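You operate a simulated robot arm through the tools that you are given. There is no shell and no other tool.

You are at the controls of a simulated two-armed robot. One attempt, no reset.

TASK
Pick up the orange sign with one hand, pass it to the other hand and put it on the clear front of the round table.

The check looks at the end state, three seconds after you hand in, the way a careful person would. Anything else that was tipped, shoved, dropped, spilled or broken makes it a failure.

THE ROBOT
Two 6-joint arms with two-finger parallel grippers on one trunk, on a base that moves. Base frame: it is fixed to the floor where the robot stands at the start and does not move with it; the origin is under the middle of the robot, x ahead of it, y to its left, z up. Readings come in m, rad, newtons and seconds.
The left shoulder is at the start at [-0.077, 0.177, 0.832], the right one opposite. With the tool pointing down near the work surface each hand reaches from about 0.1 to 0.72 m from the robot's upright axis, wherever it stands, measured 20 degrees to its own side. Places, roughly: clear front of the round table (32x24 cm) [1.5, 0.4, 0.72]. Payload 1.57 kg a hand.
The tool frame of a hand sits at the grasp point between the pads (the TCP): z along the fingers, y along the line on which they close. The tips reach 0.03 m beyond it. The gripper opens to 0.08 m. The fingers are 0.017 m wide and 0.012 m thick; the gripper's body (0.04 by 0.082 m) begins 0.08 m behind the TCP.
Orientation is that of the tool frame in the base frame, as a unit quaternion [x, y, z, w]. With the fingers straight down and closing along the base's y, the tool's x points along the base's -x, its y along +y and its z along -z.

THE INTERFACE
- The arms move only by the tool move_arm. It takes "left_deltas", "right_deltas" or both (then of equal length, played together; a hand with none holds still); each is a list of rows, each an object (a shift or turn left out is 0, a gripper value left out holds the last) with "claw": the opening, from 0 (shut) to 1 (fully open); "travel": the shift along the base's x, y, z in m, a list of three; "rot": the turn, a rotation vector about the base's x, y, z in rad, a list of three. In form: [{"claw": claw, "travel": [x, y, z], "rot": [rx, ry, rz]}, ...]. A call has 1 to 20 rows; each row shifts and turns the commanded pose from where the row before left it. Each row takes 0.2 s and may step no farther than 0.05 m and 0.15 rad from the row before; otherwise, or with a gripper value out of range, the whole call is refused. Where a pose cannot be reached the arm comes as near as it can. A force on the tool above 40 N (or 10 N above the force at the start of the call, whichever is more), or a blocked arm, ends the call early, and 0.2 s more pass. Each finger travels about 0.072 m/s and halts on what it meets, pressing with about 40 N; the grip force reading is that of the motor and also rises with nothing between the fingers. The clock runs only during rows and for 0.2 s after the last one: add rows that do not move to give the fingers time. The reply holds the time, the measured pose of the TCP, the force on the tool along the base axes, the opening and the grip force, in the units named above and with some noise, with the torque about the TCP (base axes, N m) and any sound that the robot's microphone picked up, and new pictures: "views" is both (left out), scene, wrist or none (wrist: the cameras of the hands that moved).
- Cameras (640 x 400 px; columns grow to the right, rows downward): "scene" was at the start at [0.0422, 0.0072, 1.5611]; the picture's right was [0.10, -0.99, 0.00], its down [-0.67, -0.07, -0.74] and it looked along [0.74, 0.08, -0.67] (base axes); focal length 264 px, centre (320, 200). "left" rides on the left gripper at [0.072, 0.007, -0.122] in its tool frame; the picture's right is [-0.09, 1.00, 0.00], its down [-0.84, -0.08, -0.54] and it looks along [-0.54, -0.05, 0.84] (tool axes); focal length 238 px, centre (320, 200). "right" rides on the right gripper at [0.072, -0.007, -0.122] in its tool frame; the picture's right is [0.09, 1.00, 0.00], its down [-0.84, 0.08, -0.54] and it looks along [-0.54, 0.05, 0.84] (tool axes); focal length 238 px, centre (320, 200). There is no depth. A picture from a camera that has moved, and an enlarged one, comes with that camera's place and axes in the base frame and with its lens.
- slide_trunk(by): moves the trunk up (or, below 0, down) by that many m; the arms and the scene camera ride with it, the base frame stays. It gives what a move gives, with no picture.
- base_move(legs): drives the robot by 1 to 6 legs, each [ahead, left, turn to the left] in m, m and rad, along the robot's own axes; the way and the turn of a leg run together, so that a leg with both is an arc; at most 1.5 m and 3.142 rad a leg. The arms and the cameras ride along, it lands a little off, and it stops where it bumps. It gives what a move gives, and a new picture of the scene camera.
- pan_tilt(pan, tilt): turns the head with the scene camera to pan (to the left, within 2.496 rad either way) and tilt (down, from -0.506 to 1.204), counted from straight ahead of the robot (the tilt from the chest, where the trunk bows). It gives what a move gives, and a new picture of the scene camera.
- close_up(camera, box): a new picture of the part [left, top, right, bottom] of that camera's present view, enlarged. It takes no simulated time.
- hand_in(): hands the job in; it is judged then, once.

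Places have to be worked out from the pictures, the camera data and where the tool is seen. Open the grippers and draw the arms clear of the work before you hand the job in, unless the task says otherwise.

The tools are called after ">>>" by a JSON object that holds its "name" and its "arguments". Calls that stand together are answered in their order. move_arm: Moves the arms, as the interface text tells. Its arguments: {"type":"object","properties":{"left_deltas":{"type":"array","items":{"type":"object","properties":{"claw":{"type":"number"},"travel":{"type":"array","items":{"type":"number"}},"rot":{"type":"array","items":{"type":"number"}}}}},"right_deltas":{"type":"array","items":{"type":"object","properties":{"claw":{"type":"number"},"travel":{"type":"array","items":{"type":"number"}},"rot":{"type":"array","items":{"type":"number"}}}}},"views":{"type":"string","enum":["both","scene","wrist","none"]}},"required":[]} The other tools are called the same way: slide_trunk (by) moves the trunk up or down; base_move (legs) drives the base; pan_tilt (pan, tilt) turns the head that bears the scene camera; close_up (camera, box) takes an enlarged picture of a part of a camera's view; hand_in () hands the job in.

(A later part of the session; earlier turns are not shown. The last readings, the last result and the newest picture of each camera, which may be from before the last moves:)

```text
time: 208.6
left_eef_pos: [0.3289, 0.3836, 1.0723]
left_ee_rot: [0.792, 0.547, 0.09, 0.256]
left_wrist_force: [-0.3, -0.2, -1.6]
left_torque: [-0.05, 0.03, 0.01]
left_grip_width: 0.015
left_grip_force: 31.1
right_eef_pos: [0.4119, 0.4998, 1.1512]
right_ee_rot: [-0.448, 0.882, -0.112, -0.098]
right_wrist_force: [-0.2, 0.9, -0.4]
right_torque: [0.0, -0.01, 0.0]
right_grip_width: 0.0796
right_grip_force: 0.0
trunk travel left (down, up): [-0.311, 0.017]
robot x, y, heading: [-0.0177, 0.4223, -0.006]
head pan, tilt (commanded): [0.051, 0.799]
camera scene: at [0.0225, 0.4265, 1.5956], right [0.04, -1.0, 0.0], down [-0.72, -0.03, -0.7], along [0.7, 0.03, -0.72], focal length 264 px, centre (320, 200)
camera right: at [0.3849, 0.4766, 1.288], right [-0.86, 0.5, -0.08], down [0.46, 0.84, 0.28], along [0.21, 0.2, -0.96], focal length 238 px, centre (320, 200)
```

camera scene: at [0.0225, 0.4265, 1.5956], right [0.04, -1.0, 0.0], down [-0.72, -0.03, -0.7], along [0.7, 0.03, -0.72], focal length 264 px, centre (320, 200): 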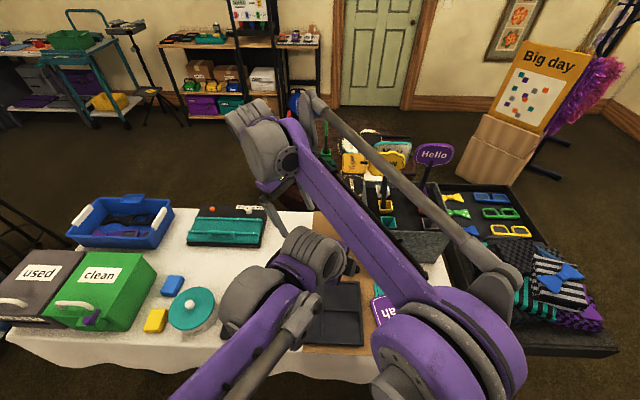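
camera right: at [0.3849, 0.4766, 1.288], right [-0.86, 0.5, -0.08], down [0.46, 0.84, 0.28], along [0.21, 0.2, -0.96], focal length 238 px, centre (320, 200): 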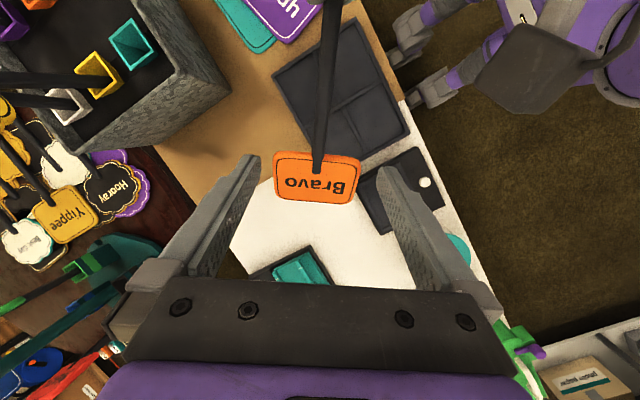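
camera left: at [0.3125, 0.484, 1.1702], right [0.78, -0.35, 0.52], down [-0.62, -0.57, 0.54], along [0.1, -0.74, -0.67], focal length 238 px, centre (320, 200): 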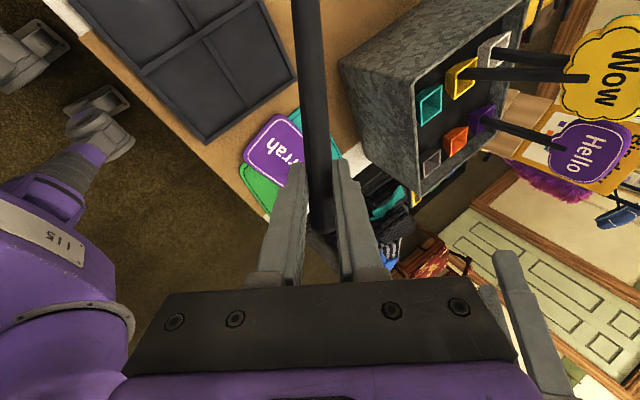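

The right wrist camera shows the sign neatly between the open fingers, board just ahead of them. I descend along the tool axis onto the stick, about 4 cm from the board.

>>> {"name": "move_arm", "arguments": {"right_deltas": [{"claw": 1, "travel": [-0.0015, -0.0054, -0.0275]}, {"travel": [-0.0015, -0.0054, -0.0275]}, {"travel": [-0.0015, -0.0054, -0.0275]}, {"travel": [-0.0015, -0.0054, -0.0275]}, {"travel": [0, 0, 0]}], "views": "wrist"}}

>>> {"name": "close_up", "arguments": {"camera": "right", "box": [220, 40, 440, 300]}}

```text
time: 209.8
left_eef_pos: [0.3189, 0.3904, 1.0423]
left_ee_rot: [0.792, 0.547, 0.089, 0.257]
left_wrist_force: [-0.3, -0.6, -0.5]
left_torque: [-0.07, 0.08, 0.0]
left_grip_width: 0.0152
left_grip_force: 31.2
right_eef_pos: [0.4085, 0.4774, 1.0458]
right_ee_rot: [-0.445, 0.883, -0.112, -0.098]
right_wrist_force: [0.5, 0.6, 0.9]
right_torque: [0.03, 0.01, 0.0]
right_grip_width: 0.0801
right_grip_force: 0.1
trunk travel left (down, up): [-0.311, 0.017]
robot x, y, heading: [-0.0142, 0.4279, -0.007]
head pan, tilt (commanded): [0.051, 0.799]
camera right: at [0.3815, 0.4545, 1.1828], right [-0.86, 0.5, -0.08], down [0.47, 0.84, 0.28], along [0.21, 0.2, -0.96], focal length 238 px, centre (320, 200)
```

right: 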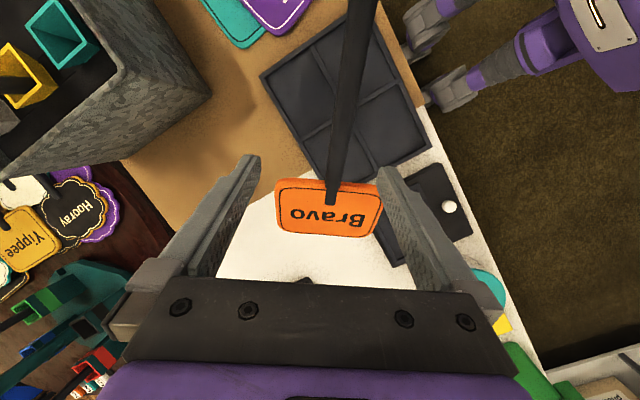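

```text
1.54 times, centred on (330, 170) of right
camera zoom: at [0.3815, 0.4545, 1.1828], right [-0.86, 0.5, -0.08], down [0.47, 0.84, 0.28], along [0.21, 0.2, -0.96], focal length 367 px, centre (305, 246)
```

zoom: 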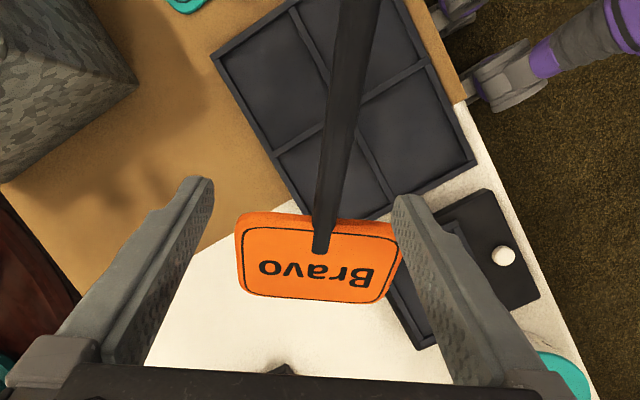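

The left hand has been pushed down 3 cm — the right forearm is pressing on the left wrist, as the arms cross. I back the right hand straight up and out the way it came.

>>> {"name": "move_arm", "arguments": {"right_deltas": [{"claw": 1, "travel": [0.0015, 0.0054, 0.0275]}, {"travel": [0.0015, 0.0054, 0.0275]}, {"travel": [0.0015, 0.0054, 0.0275]}, {"travel": [0.0015, 0.0054, 0.0275]}, {"travel": [0, -0.01, 0.02]}, {"travel": [0, -0.03, 0.01]}, {"travel": [0, -0.04, 0]}, {"travel": [0, -0.045, 0]}, {"travel": [0, -0.045, 0]}, {"travel": [0, -0.045, 0]}, {"travel": [0, -0.045, 0]}]}}

```text
time: 212.2
left_eef_pos: [0.3311, 0.3835, 1.0724]
left_ee_rot: [0.792, 0.546, 0.09, 0.256]
left_wrist_force: [-0.2, -0.3, -1.6]
left_torque: [-0.08, 0.05, -0.01]
left_grip_width: 0.0148
left_grip_force: 31.2
right_eef_pos: [0.4127, 0.2415, 1.1805]
right_ee_rot: [-0.448, 0.882, -0.111, -0.098]
right_wrist_force: [0.3, -0.5, 0.5]
right_torque: [0.04, 0.03, -0.02]
right_grip_width: 0.0798
right_grip_force: 0.1
trunk travel left (down, up): [-0.311, 0.017]
robot x, y, heading: [-0.0123, 0.4264, -0.008]
head pan, tilt (commanded): [0.051, 0.799]
camera scene: at [0.0228, 0.4265, 1.5956], right [0.04, -1.0, 0.0], down [-0.72, -0.03, -0.7], along [0.7, 0.03, -0.72], focal length 264 px, centre (320, 200)
camera right: at [0.3852, 0.2172, 1.3171], right [-0.86, 0.5, -0.08], down [0.46, 0.84, 0.28], along [0.21, 0.21, -0.96], focal length 238 px, centre (320, 200)
```

scene: 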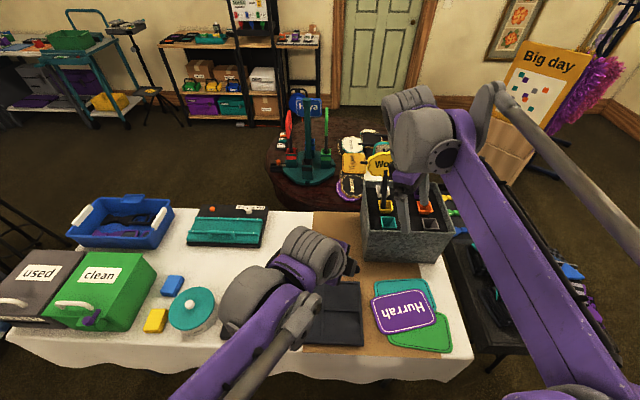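
right: 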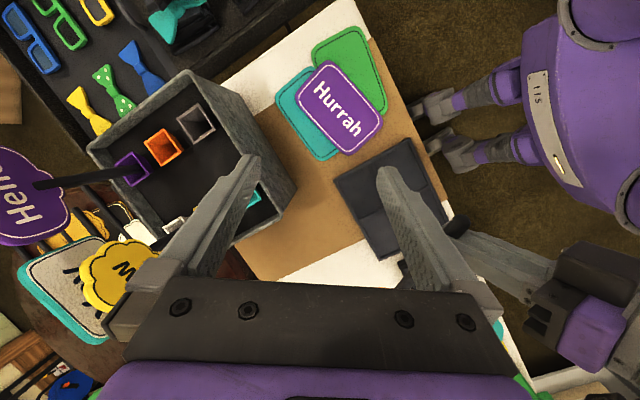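

The left hand is back where it was, still holding the sign. To avoid crossing arms I turn the left wrist so the sign points forward with its board ahead, text up, and move the right hand further aside.

>>> {"name": "move_arm", "arguments": {"left_deltas": [{"claw": 0, "travel": [-0.0015, 0.0088, 0.0016], "rot": [0.0216, -0.0492, -0.1219]}, {"travel": [-0.0015, 0.0088, 0.0016], "rot": [0.0216, -0.0492, -0.1219]}, {"travel": [-0.0015, 0.0088, 0.0016], "rot": [0.0216, -0.0492, -0.1219]}, {"travel": [-0.0015, 0.0088, 0.0016], "rot": [0.0216, -0.0492, -0.1219]}, {"travel": [-0.0015, 0.0088, 0.0016], "rot": [0.0216, -0.0492, -0.1219]}, {"travel": [0, 0, 0]}], "right_deltas": [{"claw": 1, "travel": [-0.008, -0.01, 0.006]}, {"travel": [-0.008, -0.01, 0.006]}, {"travel": [-0.008, -0.01, 0.006]}, {"travel": [-0.008, -0.01, 0.006]}, {"travel": [-0.008, -0.01, 0.006]}, {"travel": [0, 0, 0]}]}}

```text
time: 213.6
left_eef_pos: [0.3229, 0.4256, 1.0813]
left_ee_rot: [0.915, 0.243, 0.134, 0.293]
left_wrist_force: [0.6, -0.3, -0.8]
left_torque: [-0.03, 0.1, -0.03]
left_grip_width: 0.0151
left_grip_force: 31.1
right_eef_pos: [0.3714, 0.1904, 1.2091]
right_ee_rot: [-0.446, 0.882, -0.111, -0.099]
right_wrist_force: [0.3, 0.3, 0.3]
right_torque: [-0.01, -0.04, 0.05]
right_grip_width: 0.0801
right_grip_force: 0.1
trunk travel left (down, up): [-0.311, 0.017]
robot x, y, heading: [-0.0179, 0.4233, -0.009]
head pan, tilt (commanded): [0.051, 0.799]
camera scene: at [0.0233, 0.4276, 1.5956], right [0.04, -1.0, 0.0], down [-0.72, -0.03, -0.7], along [0.7, 0.03, -0.72], focal length 264 px, centre (320, 200)
camera right: at [0.3449, 0.1672, 1.3456], right [-0.86, 0.5, -0.08], down [0.46, 0.84, 0.28], along [0.21, 0.2, -0.96], focal length 238 px, centre (320, 200)
camera left: at [0.34, 0.5147, 1.1893], right [0.29, -0.76, 0.59], down [-0.95, -0.13, 0.3], along [-0.15, -0.64, -0.75], focal length 238 px, centre (320, 200)
```

scene: 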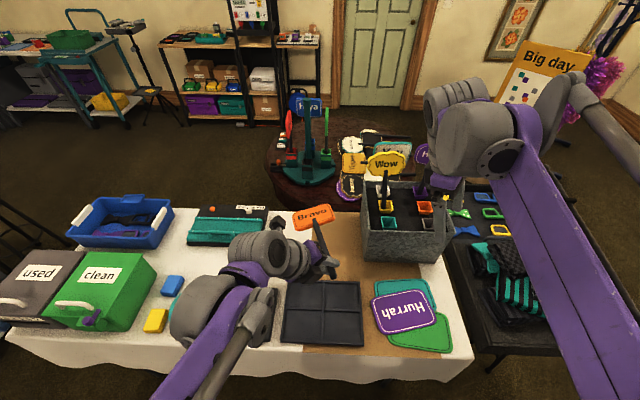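
right: 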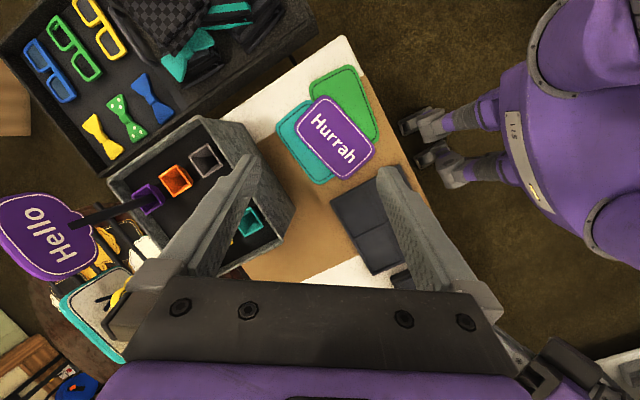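
left: 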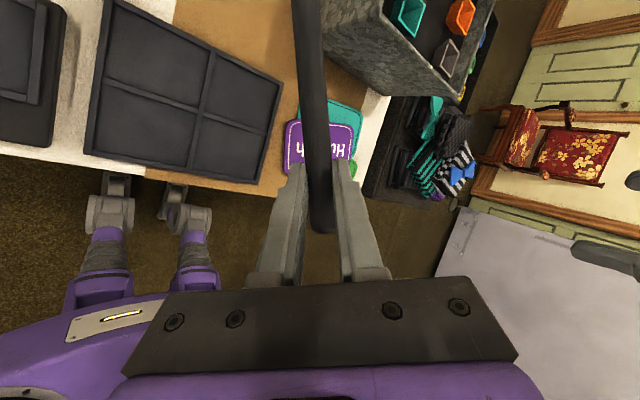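

The sign is turning as planned and is visible in front, text up. I complete the turn.

>>> {"name": "move_arm", "arguments": {"left_deltas": [{"claw": 0, "travel": [-0.0015, 0.0088, 0.0016], "rot": [0.0216, -0.0492, -0.1219]}, {"travel": [-0.0015, 0.0088, 0.0016], "rot": [0.0216, -0.0492, -0.1219]}, {"travel": [-0.0015, 0.0088, 0.0016], "rot": [0.0216, -0.0492, -0.1219]}, {"travel": [-0.0015, 0.0088, 0.0016], "rot": [0.0216, -0.0492, -0.1219]}, {"travel": [0, 0, 0]}]}}

>>> {"name": "close_up", "arguments": {"camera": "scene", "box": [240, 150, 440, 290]}}

```text
time: 214.8
left_eef_pos: [0.3003, 0.389, 1.0902]
left_ee_rot: [0.943, -0.012, 0.157, 0.293]
left_wrist_force: [1.5, -0.8, 0.2]
left_torque: [0.0, 0.13, 0.02]
left_grip_width: 0.015
left_grip_force: 30.4
left hand out of reach, approached as far as the arm can: row 3, 4
right_eef_pos: [0.371, 0.1901, 1.2091]
right_ee_rot: [-0.447, 0.882, -0.111, -0.098]
right_wrist_force: [-0.8, 0.1, -0.4]
right_torque: [0.02, -0.01, -0.02]
right_grip_width: 0.0799
right_grip_force: 0.0
trunk travel left (down, up): [-0.311, 0.017]
robot x, y, heading: [-0.0137, 0.426, -0.004]
head pan, tilt (commanded): [0.051, 0.799]
camera scene: at [0.0232, 0.4278, 1.5956], right [0.04, -1.0, 0.0], down [-0.72, -0.03, -0.7], along [0.7, 0.03, -0.72], focal length 264 px, centre (320, 200)
camera left: at [0.3327, 0.4557, 1.211], right [-0.2, -0.83, 0.52], down [-0.94, 0.31, 0.12], along [-0.26, -0.46, -0.85], focal length 238 px, centre (320, 200)
```

scene: 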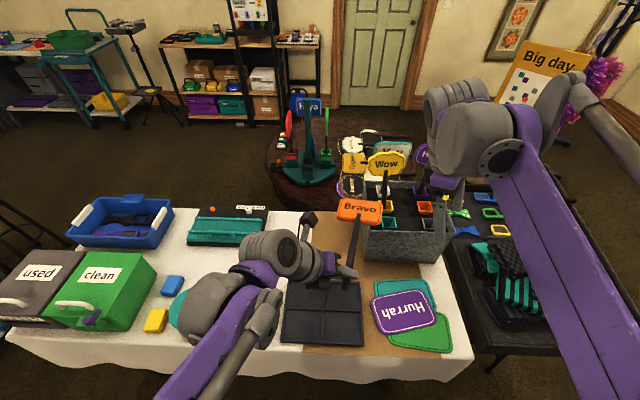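
left: 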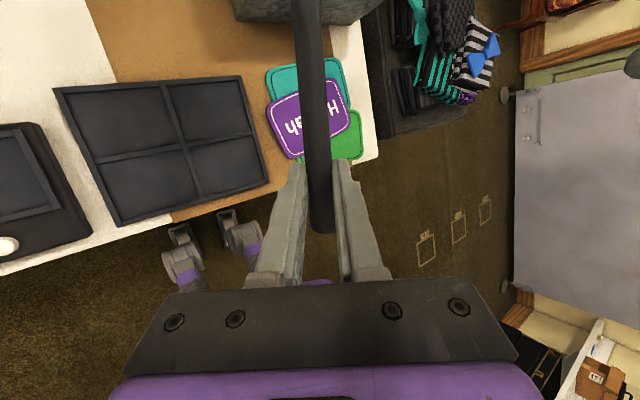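

```text
2.86 times, centred on (340, 220) of scene
camera zoom: at [0.0232, 0.4278, 1.5956], right [0.04, -1.0, 0.0], down [-0.72, -0.03, -0.7], along [0.7, 0.03, -0.72], focal length 754 px, centre (263, 143)
```

zoom: 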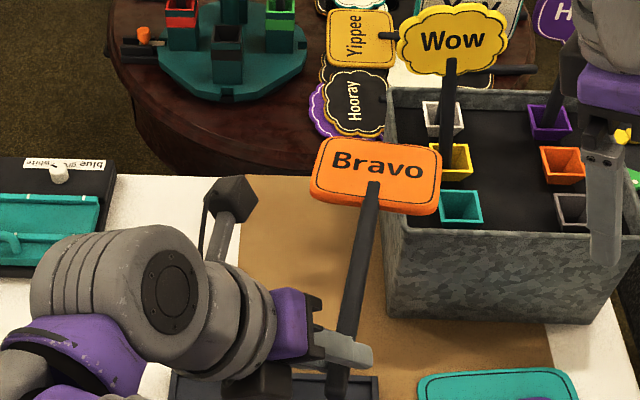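

The sign is now nearly level, text up, pointing forward from the left hand, with the stick's middle free. I turn the right hand straight down, aligned with it, and bring it above the stick close to the board.

>>> {"name": "move_arm", "arguments": {"right_deltas": [{"claw": 1, "travel": [0.0074, 0.022, 0.001], "rot": [0.0207, -0.0324, -0.132]}, {"travel": [0.0074, 0.022, 0.001], "rot": [0.0207, -0.0324, -0.132]}, {"travel": [0.0074, 0.022, 0], "rot": [0.0207, -0.0324, -0.132]}, {"travel": [0.0074, 0.022, 0], "rot": [0.0207, -0.0324, -0.132]}, {"travel": [0.0074, 0.022, 0], "rot": [0.0207, -0.0324, -0.132]}, {"travel": [0.0074, 0.022, 0], "rot": [0.0207, -0.0324, -0.132]}, {"travel": [0.0074, 0.022, 0], "rot": [0.0207, -0.0324, -0.132]}, {"travel": [0.0074, 0.022, 0], "rot": [0.0207, -0.0324, -0.132]}, {"travel": [0, 0, 0]}]}}

```text
time: 216.8
left_eef_pos: [0.3, 0.3898, 1.0906]
left_ee_rot: [0.943, -0.012, 0.157, 0.292]
left_wrist_force: [0.2, 1.7, -1.5]
left_torque: [0.02, 0.09, 0.01]
left_grip_width: 0.0149
left_grip_force: 30.4
right_eef_pos: [0.4302, 0.3669, 1.212]
right_ee_rot: [0.067, 0.997, -0.031, 0.006]
right_wrist_force: [-0.8, 0.2, 0.0]
right_torque: [-0.02, -0.03, 0.02]
right_grip_width: 0.0798
right_grip_force: 0.1
trunk travel left (down, up): [-0.311, 0.017]
robot x, y, heading: [-0.0148, 0.4219, -0.01]
head pan, tilt (commanded): [0.051, 0.799]
camera scene: at [0.0229, 0.4272, 1.5956], right [0.04, -1.0, 0.0], down [-0.72, -0.03, -0.7], along [0.7, 0.03, -0.72], focal length 264 px, centre (320, 200)
camera right: at [0.3581, 0.378, 1.3319], right [0.04, 1.0, -0.06], down [0.84, 0.0, 0.55], along [0.55, -0.08, -0.83], focal length 238 px, centre (320, 200)
```

scene: 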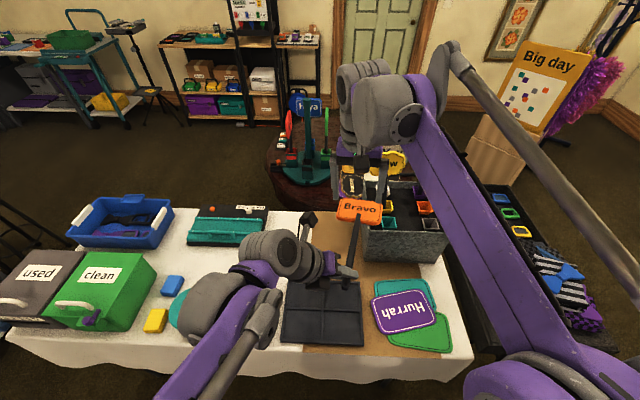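
right: 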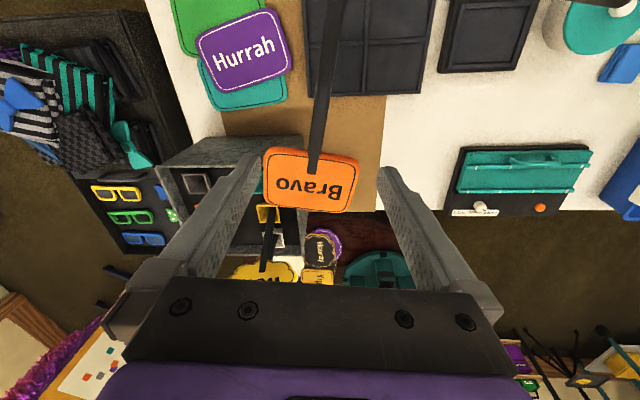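

The stick is centred between the right fingers, the board just ahead. I descend most of the way and check that the left hand is not disturbed.

>>> {"name": "move_arm", "arguments": {"right_deltas": [{"claw": 1, "travel": [0.0, -0.0018, -0.0275]}, {"travel": [0.0, -0.0018, -0.0275]}, {"travel": [0.0, -0.0018, -0.0275]}, {"travel": [0, 0, 0]}]}}

>>> {"name": "close_up", "arguments": {"camera": "scene", "box": [240, 130, 440, 290]}}

```text
time: 217.8
left_eef_pos: [0.2992, 0.3898, 1.0908]
left_ee_rot: [0.943, -0.012, 0.158, 0.293]
left_wrist_force: [0.7, -0.3, -0.8]
left_torque: [0.02, 0.14, 0.0]
left_grip_width: 0.015
left_grip_force: 31.0
right_eef_pos: [0.4313, 0.3617, 1.1284]
right_ee_rot: [0.067, 0.997, -0.031, 0.006]
right_wrist_force: [-0.5, 0.3, 0.0]
right_torque: [-0.01, 0.02, 0.0]
right_grip_width: 0.0803
right_grip_force: 0.0
trunk travel left (down, up): [-0.311, 0.017]
robot x, y, heading: [-0.0121, 0.4247, -0.006]
head pan, tilt (commanded): [0.051, 0.799]
camera scene: at [0.0231, 0.4276, 1.5956], right [0.04, -1.0, 0.0], down [-0.72, -0.03, -0.7], along [0.7, 0.03, -0.72], focal length 264 px, centre (320, 200)
camera right: at [0.3588, 0.3735, 1.2502], right [0.04, 1.0, -0.06], down [0.84, 0.0, 0.55], along [0.55, -0.08, -0.83], focal length 238 px, centre (320, 200)
```

scene: 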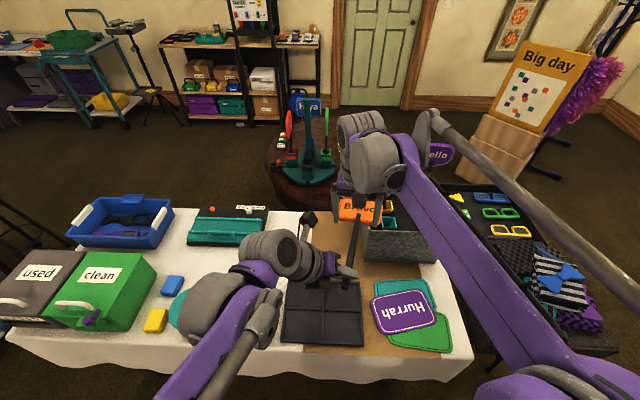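
right: 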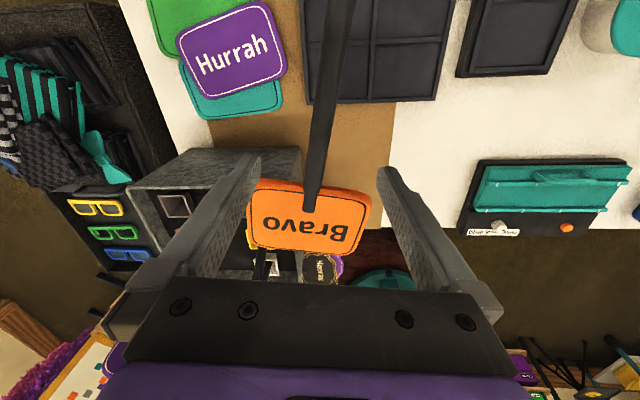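

```text
2.50 times, centred on (340, 210) of scene
camera zoom: at [0.0231, 0.4276, 1.5956], right [0.04, -1.0, 0.0], down [-0.72, -0.03, -0.7], along [0.7, 0.03, -0.72], focal length 660 px, centre (270, 175)
```

zoom: 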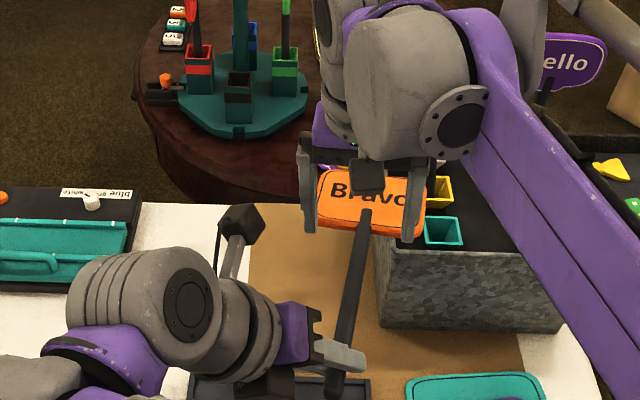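

The left hand is undisturbed. I go down the last 4 cm so the stick sits between the pads, then look before closing.

>>> {"name": "move_arm", "arguments": {"right_deltas": [{"claw": 1, "travel": [0.0, -0.0012, -0.02]}, {"travel": [0.0, -0.0012, -0.021]}, {"travel": [0, 0, 0]}], "views": "wrist"}}

>>> {"name": "close_up", "arguments": {"camera": "scene", "box": [290, 150, 410, 290]}}

```text
time: 218.6
left_eef_pos: [0.301, 0.3895, 1.0906]
left_ee_rot: [0.943, -0.012, 0.157, 0.293]
left_wrist_force: [-1.0, 0.3, -0.9]
left_torque: [0.02, 0.06, -0.01]
left_grip_width: 0.0147
left_grip_force: 31.1
right_eef_pos: [0.4322, 0.3586, 1.0916]
right_ee_rot: [0.067, 0.997, -0.031, 0.005]
right_wrist_force: [-0.3, 0.0, 0.2]
right_torque: [0.01, 0.02, 0.0]
right_grip_width: 0.0801
right_grip_force: 0.2
trunk travel left (down, up): [-0.311, 0.017]
robot x, y, heading: [-0.0143, 0.4279, -0.01]
head pan, tilt (commanded): [0.051, 0.799]
camera right: at [0.3602, 0.371, 1.2118], right [0.04, 1.0, -0.06], down [0.84, 0.0, 0.55], along [0.55, -0.08, -0.83], focal length 238 px, centre (320, 200)
```

right: 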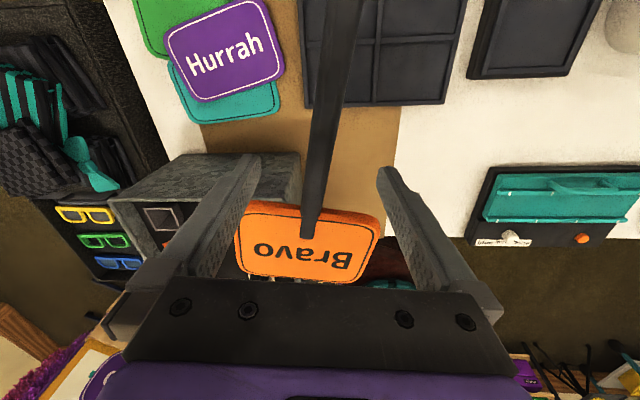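

```text
2.86 times, centred on (350, 220) of scene
camera zoom: at [0.023, 0.4275, 1.5956], right [0.04, -1.0, 0.0], down [-0.72, -0.03, -0.7], along [0.7, 0.03, -0.72], focal length 754 px, centre (234, 143)
```

zoom: 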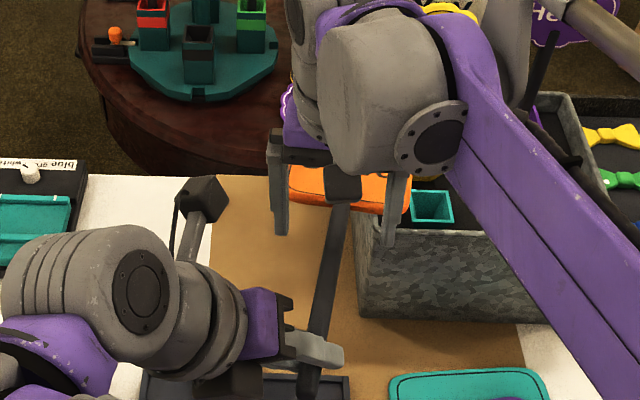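

The stick is between the right pads, about 4 cm from the board. I close the right gripper while the left still holds.

>>> {"name": "move_arm", "arguments": {"right_deltas": [{"claw": 0.5}, {"claw": 0.25}, {"claw": 0}, {"claw": 0}, {"claw": 0}, {"claw": 0}], "views": "both"}}

```text
time: 220.0
left_eef_pos: [0.3, 0.3898, 1.0901]
left_ee_rot: [0.943, -0.012, 0.157, 0.294]
left_wrist_force: [-1.4, 2.5, 4.3]
left_torque: [0.04, -0.38, 0.79]
left_grip_width: 0.0151
left_grip_force: 30.4
right_eef_pos: [0.432, 0.3596, 1.0918]
right_ee_rot: [0.068, 0.997, -0.031, 0.005]
right_wrist_force: [1.2, -2.2, -4.9]
right_torque: [-0.14, -0.22, -0.49]
right_grip_width: 0.0156
right_grip_force: 30.7
trunk travel left (down, up): [-0.311, 0.017]
robot x, y, heading: [-0.0158, 0.4272, -0.011]
head pan, tilt (commanded): [0.051, 0.799]
camera scene: at [0.0231, 0.4275, 1.5956], right [0.04, -1.0, 0.0], down [-0.72, -0.03, -0.7], along [0.7, 0.03, -0.72], focal length 264 px, centre (320, 200)
camera right: at [0.3602, 0.3712, 1.2119], right [0.04, 1.0, -0.06], down [0.84, 0.0, 0.55], along [0.55, -0.08, -0.83], focal length 238 px, centre (320, 200)
```

scene: 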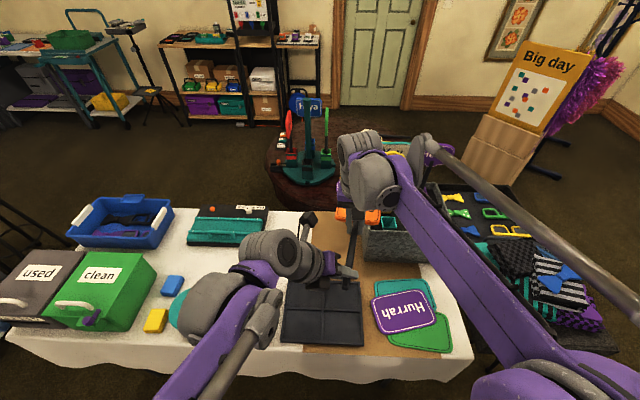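
right: 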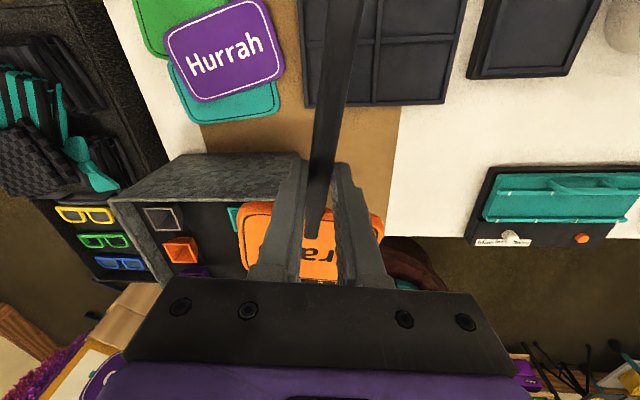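

Both grippers hold the sign (15.6 mm right, 15.1 mm left). I open the left hand and keep still.

>>> {"name": "move_arm", "arguments": {"left_deltas": [{"claw": 0.3}, {"claw": 0.6}, {"claw": 1}, {"claw": 1}, {"claw": 1}], "right_deltas": [{"claw": 0}, {"claw": 0}, {"claw": 0}, {"claw": 0}, {"claw": 0}]}}

```text
time: 221.2
left_eef_pos: [0.2993, 0.389, 1.0905]
left_ee_rot: [0.943, -0.012, 0.158, 0.294]
left_wrist_force: [0.1, -0.4, 0.9]
left_torque: [0.03, -0.03, -0.01]
left_grip_width: 0.0804
left_grip_force: 0.0
right_eef_pos: [0.4315, 0.3607, 1.0909]
right_ee_rot: [0.067, 0.997, -0.032, 0.006]
right_wrist_force: [-0.1, -0.1, 0.5]
right_torque: [-0.01, 0.04, 0.03]
right_grip_width: 0.0149
right_grip_force: 30.4
trunk travel left (down, up): [-0.311, 0.017]
robot x, y, heading: [-0.0169, 0.426, -0.009]
head pan, tilt (commanded): [0.051, 0.799]
camera scene: at [0.0231, 0.4275, 1.5956], right [0.04, -1.0, 0.0], down [-0.72, -0.03, -0.7], along [0.7, 0.03, -0.72], focal length 264 px, centre (320, 200)
camera right: at [0.3602, 0.3711, 1.212], right [0.04, 1.0, -0.06], down [0.84, 0.0, 0.55], along [0.55, -0.08, -0.83], focal length 238 px, centre (320, 200)
camera left: at [0.3327, 0.4557, 1.211], right [-0.2, -0.83, 0.52], down [-0.94, 0.31, 0.13], along [-0.26, -0.46, -0.85], focal length 238 px, centre (320, 200)
```

scene: 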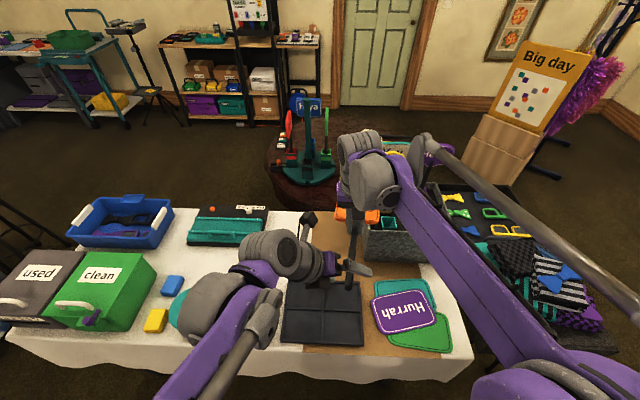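
right: 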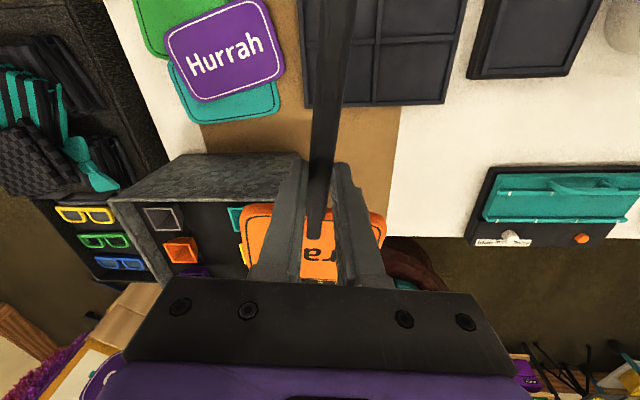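
left: 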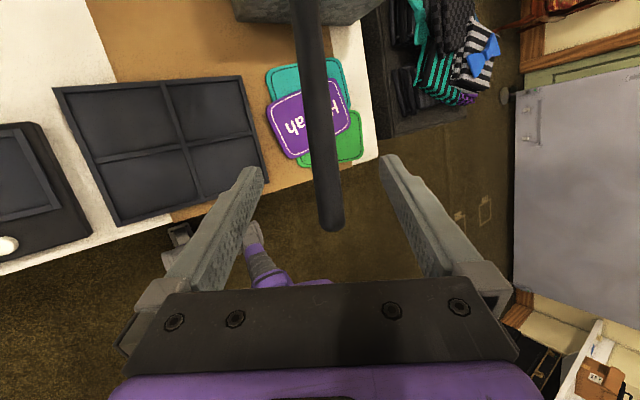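

The pass worked: the right hand alone holds the sign (14.9 mm). I withdraw the left hand back along its axis and out to the left.

>>> {"name": "move_arm", "arguments": {"left_deltas": [{"claw": 1, "travel": [-0.0087, 0.0167, 0.0234]}, {"travel": [-0.0087, 0.0167, 0.0234]}, {"travel": [-0.0087, 0.0167, 0.0234]}, {"travel": [-0.0087, 0.0167, 0.0234]}, {"travel": [0, 0.04, 0.01]}, {"travel": [0, 0.045, 0]}, {"travel": [0, 0.045, 0]}, {"travel": [0, 0.045, 0]}]}}

>>> {"name": "close_up", "arguments": {"camera": "right", "box": [200, 0, 440, 300]}}

```text
time: 223.0
left_eef_pos: [0.2115, 0.4202, 1.1951]
left_ee_rot: [0.942, -0.017, 0.158, 0.296]
left_wrist_force: [0.3, -0.3, 0.3]
left_torque: [0.01, -0.01, -0.01]
left_grip_width: 0.0799
left_grip_force: 0.1
left hand out of reach, approached as far as the arm can: row 1, 2, 3, 4, 5, 6, 7, 8
right_eef_pos: [0.4314, 0.3604, 1.0927]
right_ee_rot: [0.067, 0.997, -0.032, 0.005]
right_wrist_force: [-0.4, 0.4, 0.5]
right_torque: [0.01, 0.02, 0.04]
right_grip_width: 0.0152
right_grip_force: 30.5
trunk travel left (down, up): [-0.311, 0.017]
robot x, y, heading: [-0.0155, 0.4276, -0.007]
head pan, tilt (commanded): [0.051, 0.799]
camera scene: at [0.0223, 0.4278, 1.5956], right [0.04, -1.0, 0.0], down [-0.72, -0.03, -0.7], along [0.7, 0.03, -0.72], focal length 264 px, centre (320, 200)
camera left: at [0.2435, 0.486, 1.3147], right [-0.21, -0.83, 0.52], down [-0.94, 0.32, 0.12], along [-0.27, -0.47, -0.84], focal length 238 px, centre (320, 200)
```

scene: 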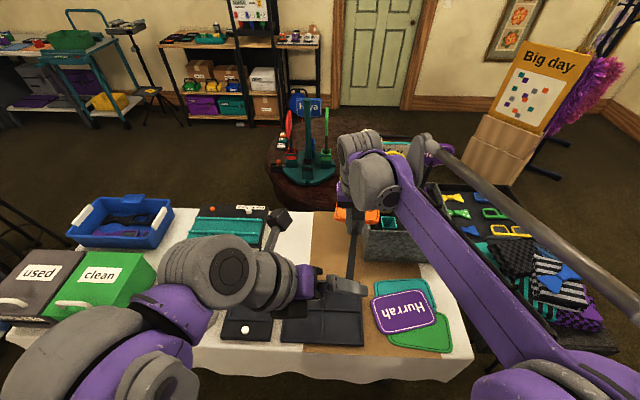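
left: 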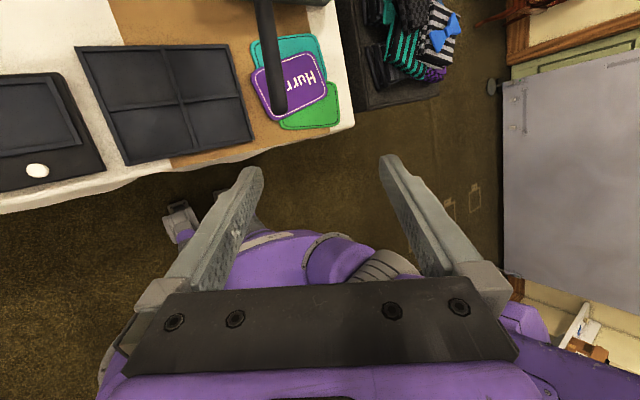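

```text
1.33 times, centred on (320, 150) of right
camera zoom: at [0.3595, 0.3713, 1.2122], right [0.04, 1.0, -0.06], down [0.84, 0.0, 0.55], along [0.55, -0.08, -0.83], focal length 318 px, centre (320, 267)
```

zoom: 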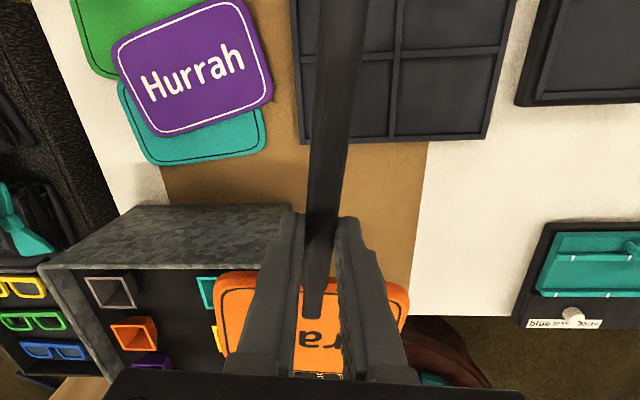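

The left hand is free of the sign. I turn it back to a relaxed pose and move it out to the left.

>>> {"name": "move_arm", "arguments": {"left_deltas": [{"claw": 1, "travel": [0.004, 0.03, 0.0], "rot": [-0.0216, 0.0492, 0.1219]}, {"travel": [0.004, 0.03, 0.0], "rot": [-0.0216, 0.0492, 0.1219]}, {"travel": [0.004, 0.03, 0.0], "rot": [-0.0216, 0.0492, 0.1219]}, {"travel": [0.004, 0.03, 0.0], "rot": [-0.0216, 0.0492, 0.1219]}, {"travel": [0.004, 0.03, 0.0], "rot": [-0.0216, 0.0492, 0.1219]}, {"travel": [0.004, 0.03, 0.0], "rot": [-0.0216, 0.0492, 0.1219]}, {"travel": [0.004, 0.03, 0.0], "rot": [-0.0216, 0.0492, 0.1219]}, {"travel": [0.004, 0.03, 0.0], "rot": [-0.0216, 0.0492, 0.1219]}, {"travel": [0.0, 0.02, 0.0], "rot": [-0.0216, 0.0492, 0.1219]}], "views": "scene"}}

>>> {"name": "close_up", "arguments": {"camera": "scene", "box": [260, 130, 460, 300]}}

```text
time: 225.0
left_eef_pos: [0.2422, 0.6772, 1.1986]
left_ee_rot: [0.791, 0.548, 0.09, 0.258]
left_wrist_force: [-0.6, 0.2, 1.0]
left_torque: [0.0, -0.05, 0.02]
left_grip_width: 0.0799
left_grip_force: 0.0
left hand out of reach, approached as far as the arm can: row 2
right_eef_pos: [0.432, 0.3592, 1.0917]
right_ee_rot: [0.068, 0.997, -0.031, 0.005]
right_wrist_force: [0.3, 0.2, 0.3]
right_torque: [0.04, 0.03, -0.01]
right_grip_width: 0.0151
right_grip_force: 31.0
trunk travel left (down, up): [-0.311, 0.017]
robot x, y, heading: [-0.0155, 0.4245, -0.013]
head pan, tilt (commanded): [0.051, 0.799]
camera scene: at [0.0232, 0.4276, 1.5956], right [0.04, -1.0, 0.0], down [-0.72, -0.03, -0.7], along [0.7, 0.03, -0.72], focal length 264 px, centre (320, 200)
```

scene: 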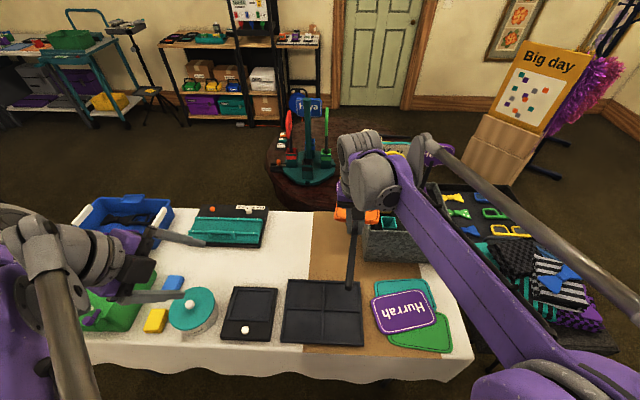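

```text
2.35 times, centred on (360, 215) of scene
camera zoom: at [0.0232, 0.4276, 1.5956], right [0.04, -1.0, 0.0], down [-0.72, -0.03, -0.7], along [0.7, 0.03, -0.72], focal length 621 px, centre (226, 165)
```

zoom: 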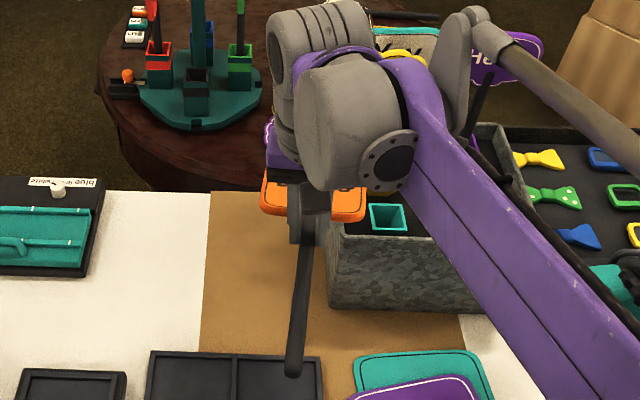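

The sign is level in the right hand. I raise it a little and tuck it in for driving around to the round table.

>>> {"name": "move_arm", "arguments": {"right_deltas": [{"claw": 0, "travel": [-0.005, -0.01, 0.025]}, {"travel": [-0.008, -0.015, 0.03]}, {"travel": [-0.008, -0.02, 0.03]}, {"travel": [-0.008, -0.02, 0.02]}, {"travel": [-0.008, -0.02, 0.0]}, {"travel": [0, 0, 0]}], "views": "both"}}

```text
time: 226.4
left_eef_pos: [0.2424, 0.6765, 1.1984]
left_ee_rot: [0.792, 0.547, 0.09, 0.255]
left_wrist_force: [0.6, 0.0, 0.6]
left_torque: [0.0, -0.01, -0.02]
left_grip_width: 0.08
left_grip_force: 0.0
right_eef_pos: [0.3944, 0.2752, 1.1935]
right_ee_rot: [0.067, 0.997, -0.031, 0.004]
right_wrist_force: [1.1, 0.6, -1.2]
right_torque: [0.03, 0.06, 0.01]
right_grip_width: 0.0152
right_grip_force: 30.7
trunk travel left (down, up): [-0.311, 0.017]
robot x, y, heading: [-0.0158, 0.4261, -0.006]
head pan, tilt (commanded): [0.051, 0.799]
camera scene: at [0.0233, 0.4278, 1.5956], right [0.04, -1.0, 0.0], down [-0.72, -0.03, -0.7], along [0.7, 0.03, -0.72], focal length 264 px, centre (320, 200)
camera right: at [0.3226, 0.2861, 1.315], right [0.04, 1.0, -0.06], down [0.84, 0.0, 0.55], along [0.55, -0.08, -0.83], focal length 238 px, centre (320, 200)
```

scene: 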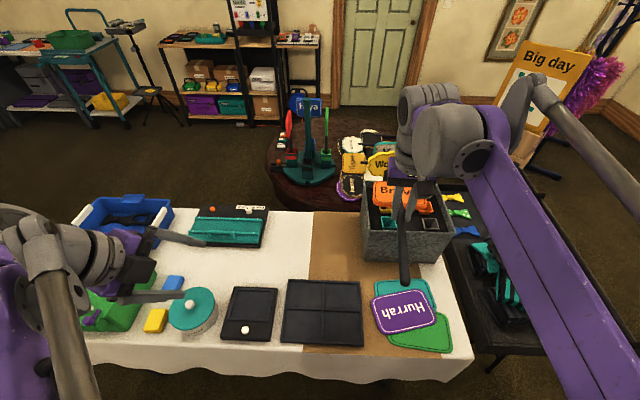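
right: 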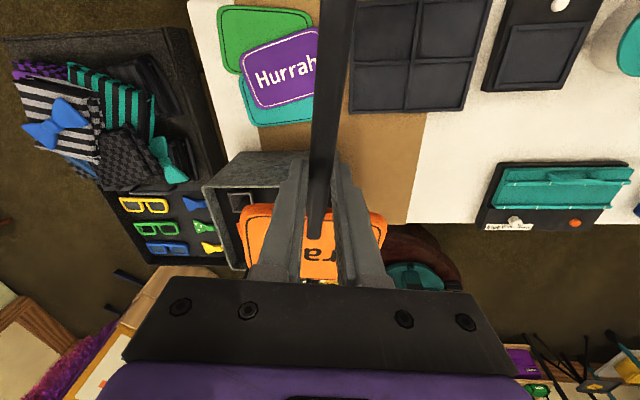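

All secure. I drive back from the table, to the right past the tray, then forward along the open aisle.

>>> {"name": "base_move", "arguments": {"legs": [[-0.2, 0, 0], [0, -1.325, 0], [1.05, 0, 0]]}}

>>> {"name": "pan_tilt", "arguments": {"pan": 0.5, "tilt": 0.6}}

>>> {"name": "pan_tilt", "arguments": {"pan": -0.2, "tilt": 0.6}}

```text
time: 244.4
left_eef_pos: [1.1123, -0.5936, 1.1985]
left_ee_rot: [0.78, 0.563, 0.096, 0.254]
left_wrist_force: [0.4, -0.3, 0.2]
left_torque: [-0.01, -0.01, 0.02]
left_grip_width: 0.0798
left_grip_force: 0.0
right_eef_pos: [1.2807, -0.9872, 1.1946]
right_ee_rot: [0.047, 0.998, -0.031, 0.006]
right_wrist_force: [0.0, -0.4, 0.0]
right_torque: [0.0, 0.02, -0.01]
right_grip_width: 0.0148
right_grip_force: 30.5
trunk travel left (down, up): [-0.311, 0.017]
robot x, y, heading: [0.8645, -0.8548, 0.034]
head pan, tilt (commanded): [0.051, 0.799]
camera scene: at [0.9035, -0.8503, 1.5956], right [0.08, -1.0, 0.0], down [-0.71, -0.06, -0.7], along [0.69, 0.06, -0.72], focal length 264 px, centre (320, 200)
```

scene: 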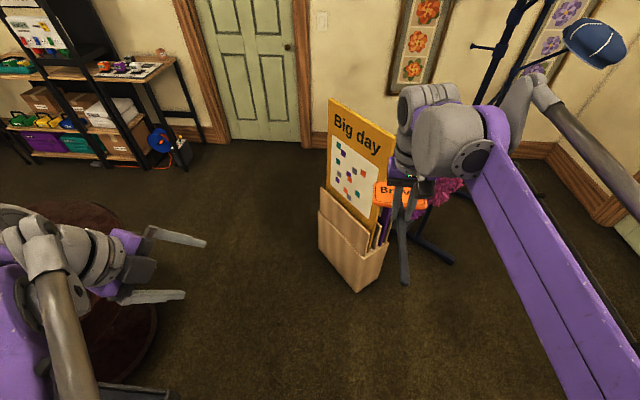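

```text
time: 245.3
left_eef_pos: [1.1118, -0.5939, 1.1986]
left_ee_rot: [0.781, 0.562, 0.096, 0.254]
left_wrist_force: [-0.1, 0.1, -0.9]
left_torque: [0.02, 0.02, 0.01]
left_grip_width: 0.0799
left_grip_force: 0.0
right_eef_pos: [1.2806, -0.9877, 1.1943]
right_ee_rot: [0.047, 0.998, -0.031, 0.006]
right_wrist_force: [-0.3, -0.6, -1.5]
right_torque: [0.0, 0.02, -0.01]
right_grip_width: 0.0151
right_grip_force: 30.8
trunk travel left (down, up): [-0.311, 0.017]
robot x, y, heading: [0.867, -0.8548, 0.035]
head pan, tilt (commanded): [0.499, 0.6]
camera scene: at [0.8994, -0.8123, 1.6125], right [0.51, -0.86, 0.0], down [-0.49, -0.29, -0.82], along [0.71, 0.42, -0.57], focal length 264 px, centre (320, 200)
```

scene: 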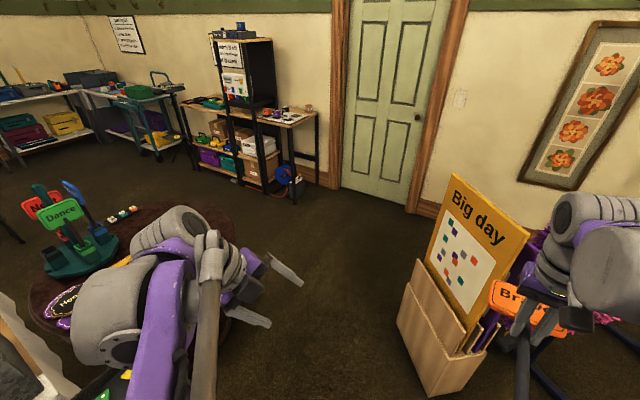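

```text
time: 246.3
left_eef_pos: [1.1124, -0.5941, 1.1985]
left_ee_rot: [0.781, 0.562, 0.095, 0.255]
left_wrist_force: [-0.4, -1.2, -0.2]
left_torque: [0.03, -0.01, -0.01]
left_grip_width: 0.08
left_grip_force: 0.0
right_eef_pos: [1.2811, -0.988, 1.195]
right_ee_rot: [0.046, 0.998, -0.031, 0.007]
right_wrist_force: [-0.3, 0.0, -0.9]
right_torque: [0.0, 0.01, -0.04]
right_grip_width: 0.015
right_grip_force: 31.0
trunk travel left (down, up): [-0.311, 0.017]
robot x, y, heading: [0.8676, -0.8541, 0.036]
head pan, tilt (commanded): [-0.201, 0.6]
camera scene: at [0.9105, -0.8718, 1.6125], right [-0.17, -0.99, 0.0], down [-0.56, 0.09, -0.83], along [0.81, -0.14, -0.56], focal length 264 px, centre (320, 200)
```

scene: 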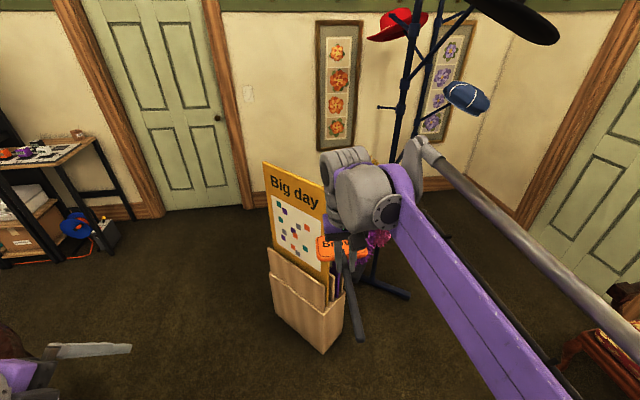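

The way ahead is clear; the "Big day" podium is to the right with its nearest corner at about (1.66, −1.0). I turn left and go diagonally between it and the round table.

>>> {"name": "base_move", "arguments": {"legs": [[0, 0, 0.6], [0.8, 0, 0]]}}

>>> {"name": "pan_tilt", "arguments": {"pan": 0.6, "tilt": 0.7}}

```text
time: 252.4
left_eef_pos: [1.56, -0.0026, 1.199]
left_ee_rot: [0.57, 0.776, 0.169, 0.212]
left_wrist_force: [-0.5, -0.2, 0.8]
left_torque: [0.01, 0.01, -0.02]
left_grip_width: 0.0801
left_grip_force: 0.0
right_eef_pos: [1.926, -0.2227, 1.1943]
right_ee_rot: [-0.263, 0.964, -0.028, 0.014]
right_wrist_force: [-0.4, 0.5, 0.0]
right_torque: [0.04, 0.02, -0.02]
right_grip_width: 0.0148
right_grip_force: 30.5
trunk travel left (down, up): [-0.311, 0.017]
robot x, y, heading: [1.5101, -0.361, 0.664]
head pan, tilt (commanded): [-0.201, 0.6]
camera scene: at [1.5576, -0.3475, 1.6124], right [0.44, -0.9, 0.0], down [-0.51, -0.25, -0.83], along [0.74, 0.37, -0.56], focal length 264 px, centre (320, 200)
```

scene: 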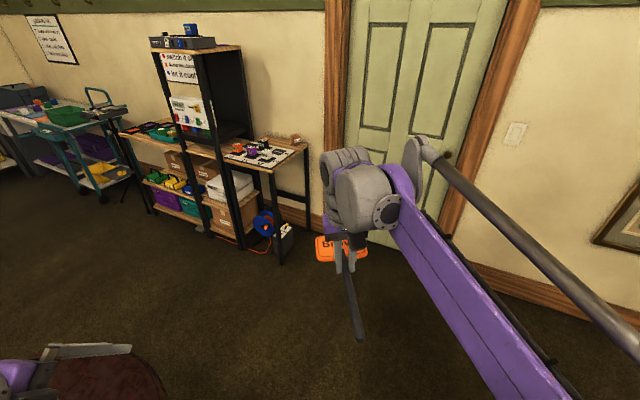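

```text
time: 253.5
left_eef_pos: [1.5591, -0.0038, 1.1991]
left_ee_rot: [0.57, 0.775, 0.169, 0.213]
left_wrist_force: [0.2, 0.7, -0.5]
left_torque: [0.0, -0.04, 0.0]
left_grip_width: 0.0798
left_grip_force: 0.1
right_eef_pos: [1.9275, -0.2239, 1.1945]
right_ee_rot: [-0.263, 0.964, -0.028, 0.015]
right_wrist_force: [0.6, 0.4, -0.2]
right_torque: [0.01, 0.02, -0.02]
right_grip_width: 0.015
right_grip_force: 30.3
trunk travel left (down, up): [-0.311, 0.017]
robot x, y, heading: [1.5117, -0.3577, 0.66]
head pan, tilt (commanded): [0.6, 0.7]
camera scene: at [1.5047, -0.3056, 1.6039], right [0.95, -0.31, 0.0], down [-0.2, -0.61, -0.77], along [0.23, 0.73, -0.64], focal length 264 px, centre (320, 200)
```

scene: 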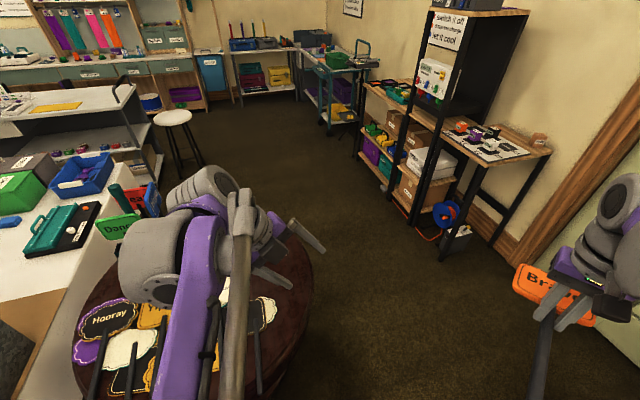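

The round table's far-right part is clear as described. I drive to its far corner and turn to face the clear front.

>>> {"name": "base_move", "arguments": {"legs": [[0.52, 0.04, 0], [0, 0, 1.69]]}}

>>> {"name": "pan_tilt", "arguments": {"pan": 0.0, "tilt": 0.85}}

```text
time: 260.7
left_eef_pos: [1.5456, 0.003, 1.1975]
left_ee_rot: [-0.203, 0.941, 0.271, 0.015]
left_wrist_force: [0.8, 0.6, -0.3]
left_torque: [-0.01, -0.04, 0.01]
left_grip_width: 0.08
left_grip_force: 0.2
right_eef_pos: [1.7211, 0.3951, 1.1945]
right_ee_rot: [0.896, -0.443, 0.007, -0.031]
right_wrist_force: [-0.2, -0.7, -0.7]
right_torque: [-0.03, -0.02, -0.01]
right_grip_width: 0.0149
right_grip_force: 30.5
trunk travel left (down, up): [-0.311, 0.017]
robot x, y, heading: [1.9088, -0.0016, 2.349]
head pan, tilt (commanded): [0.6, 0.7]
camera scene: at [1.8523, -0.0166, 1.6039], right [0.19, 0.98, 0.0], down [0.63, -0.12, -0.76], along [-0.75, 0.15, -0.64], focal length 264 px, centre (320, 200)
```

scene: 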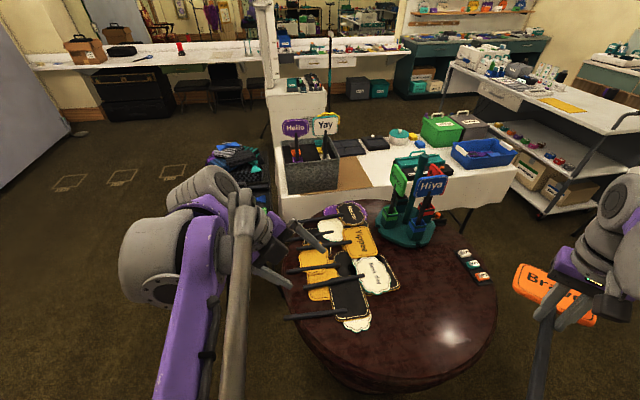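

```text
time: 261.7
left_eef_pos: [1.5463, 0.0031, 1.1985]
left_ee_rot: [-0.201, 0.941, 0.27, 0.016]
left_wrist_force: [-0.1, 0.2, -0.5]
left_torque: [0.01, -0.04, 0.0]
left_grip_width: 0.0799
left_grip_force: 0.0
right_eef_pos: [1.7208, 0.3948, 1.1942]
right_ee_rot: [0.896, -0.443, 0.007, -0.031]
right_wrist_force: [0.0, 0.2, -1.4]
right_torque: [-0.03, -0.02, 0.02]
right_grip_width: 0.0152
right_grip_force: 31.1
trunk travel left (down, up): [-0.311, 0.017]
robot x, y, heading: [1.91, -0.0014, 2.347]
head pan, tilt (commanded): [0.0, 0.85]
camera scene: at [1.8808, 0.0228, 1.5916], right [0.71, 0.7, 0.0], down [0.53, -0.53, -0.66], along [-0.46, 0.47, -0.75], focal length 264 px, centre (320, 200)
```

scene: 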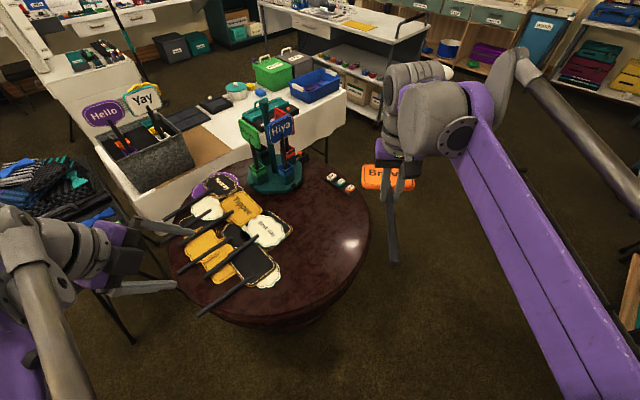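

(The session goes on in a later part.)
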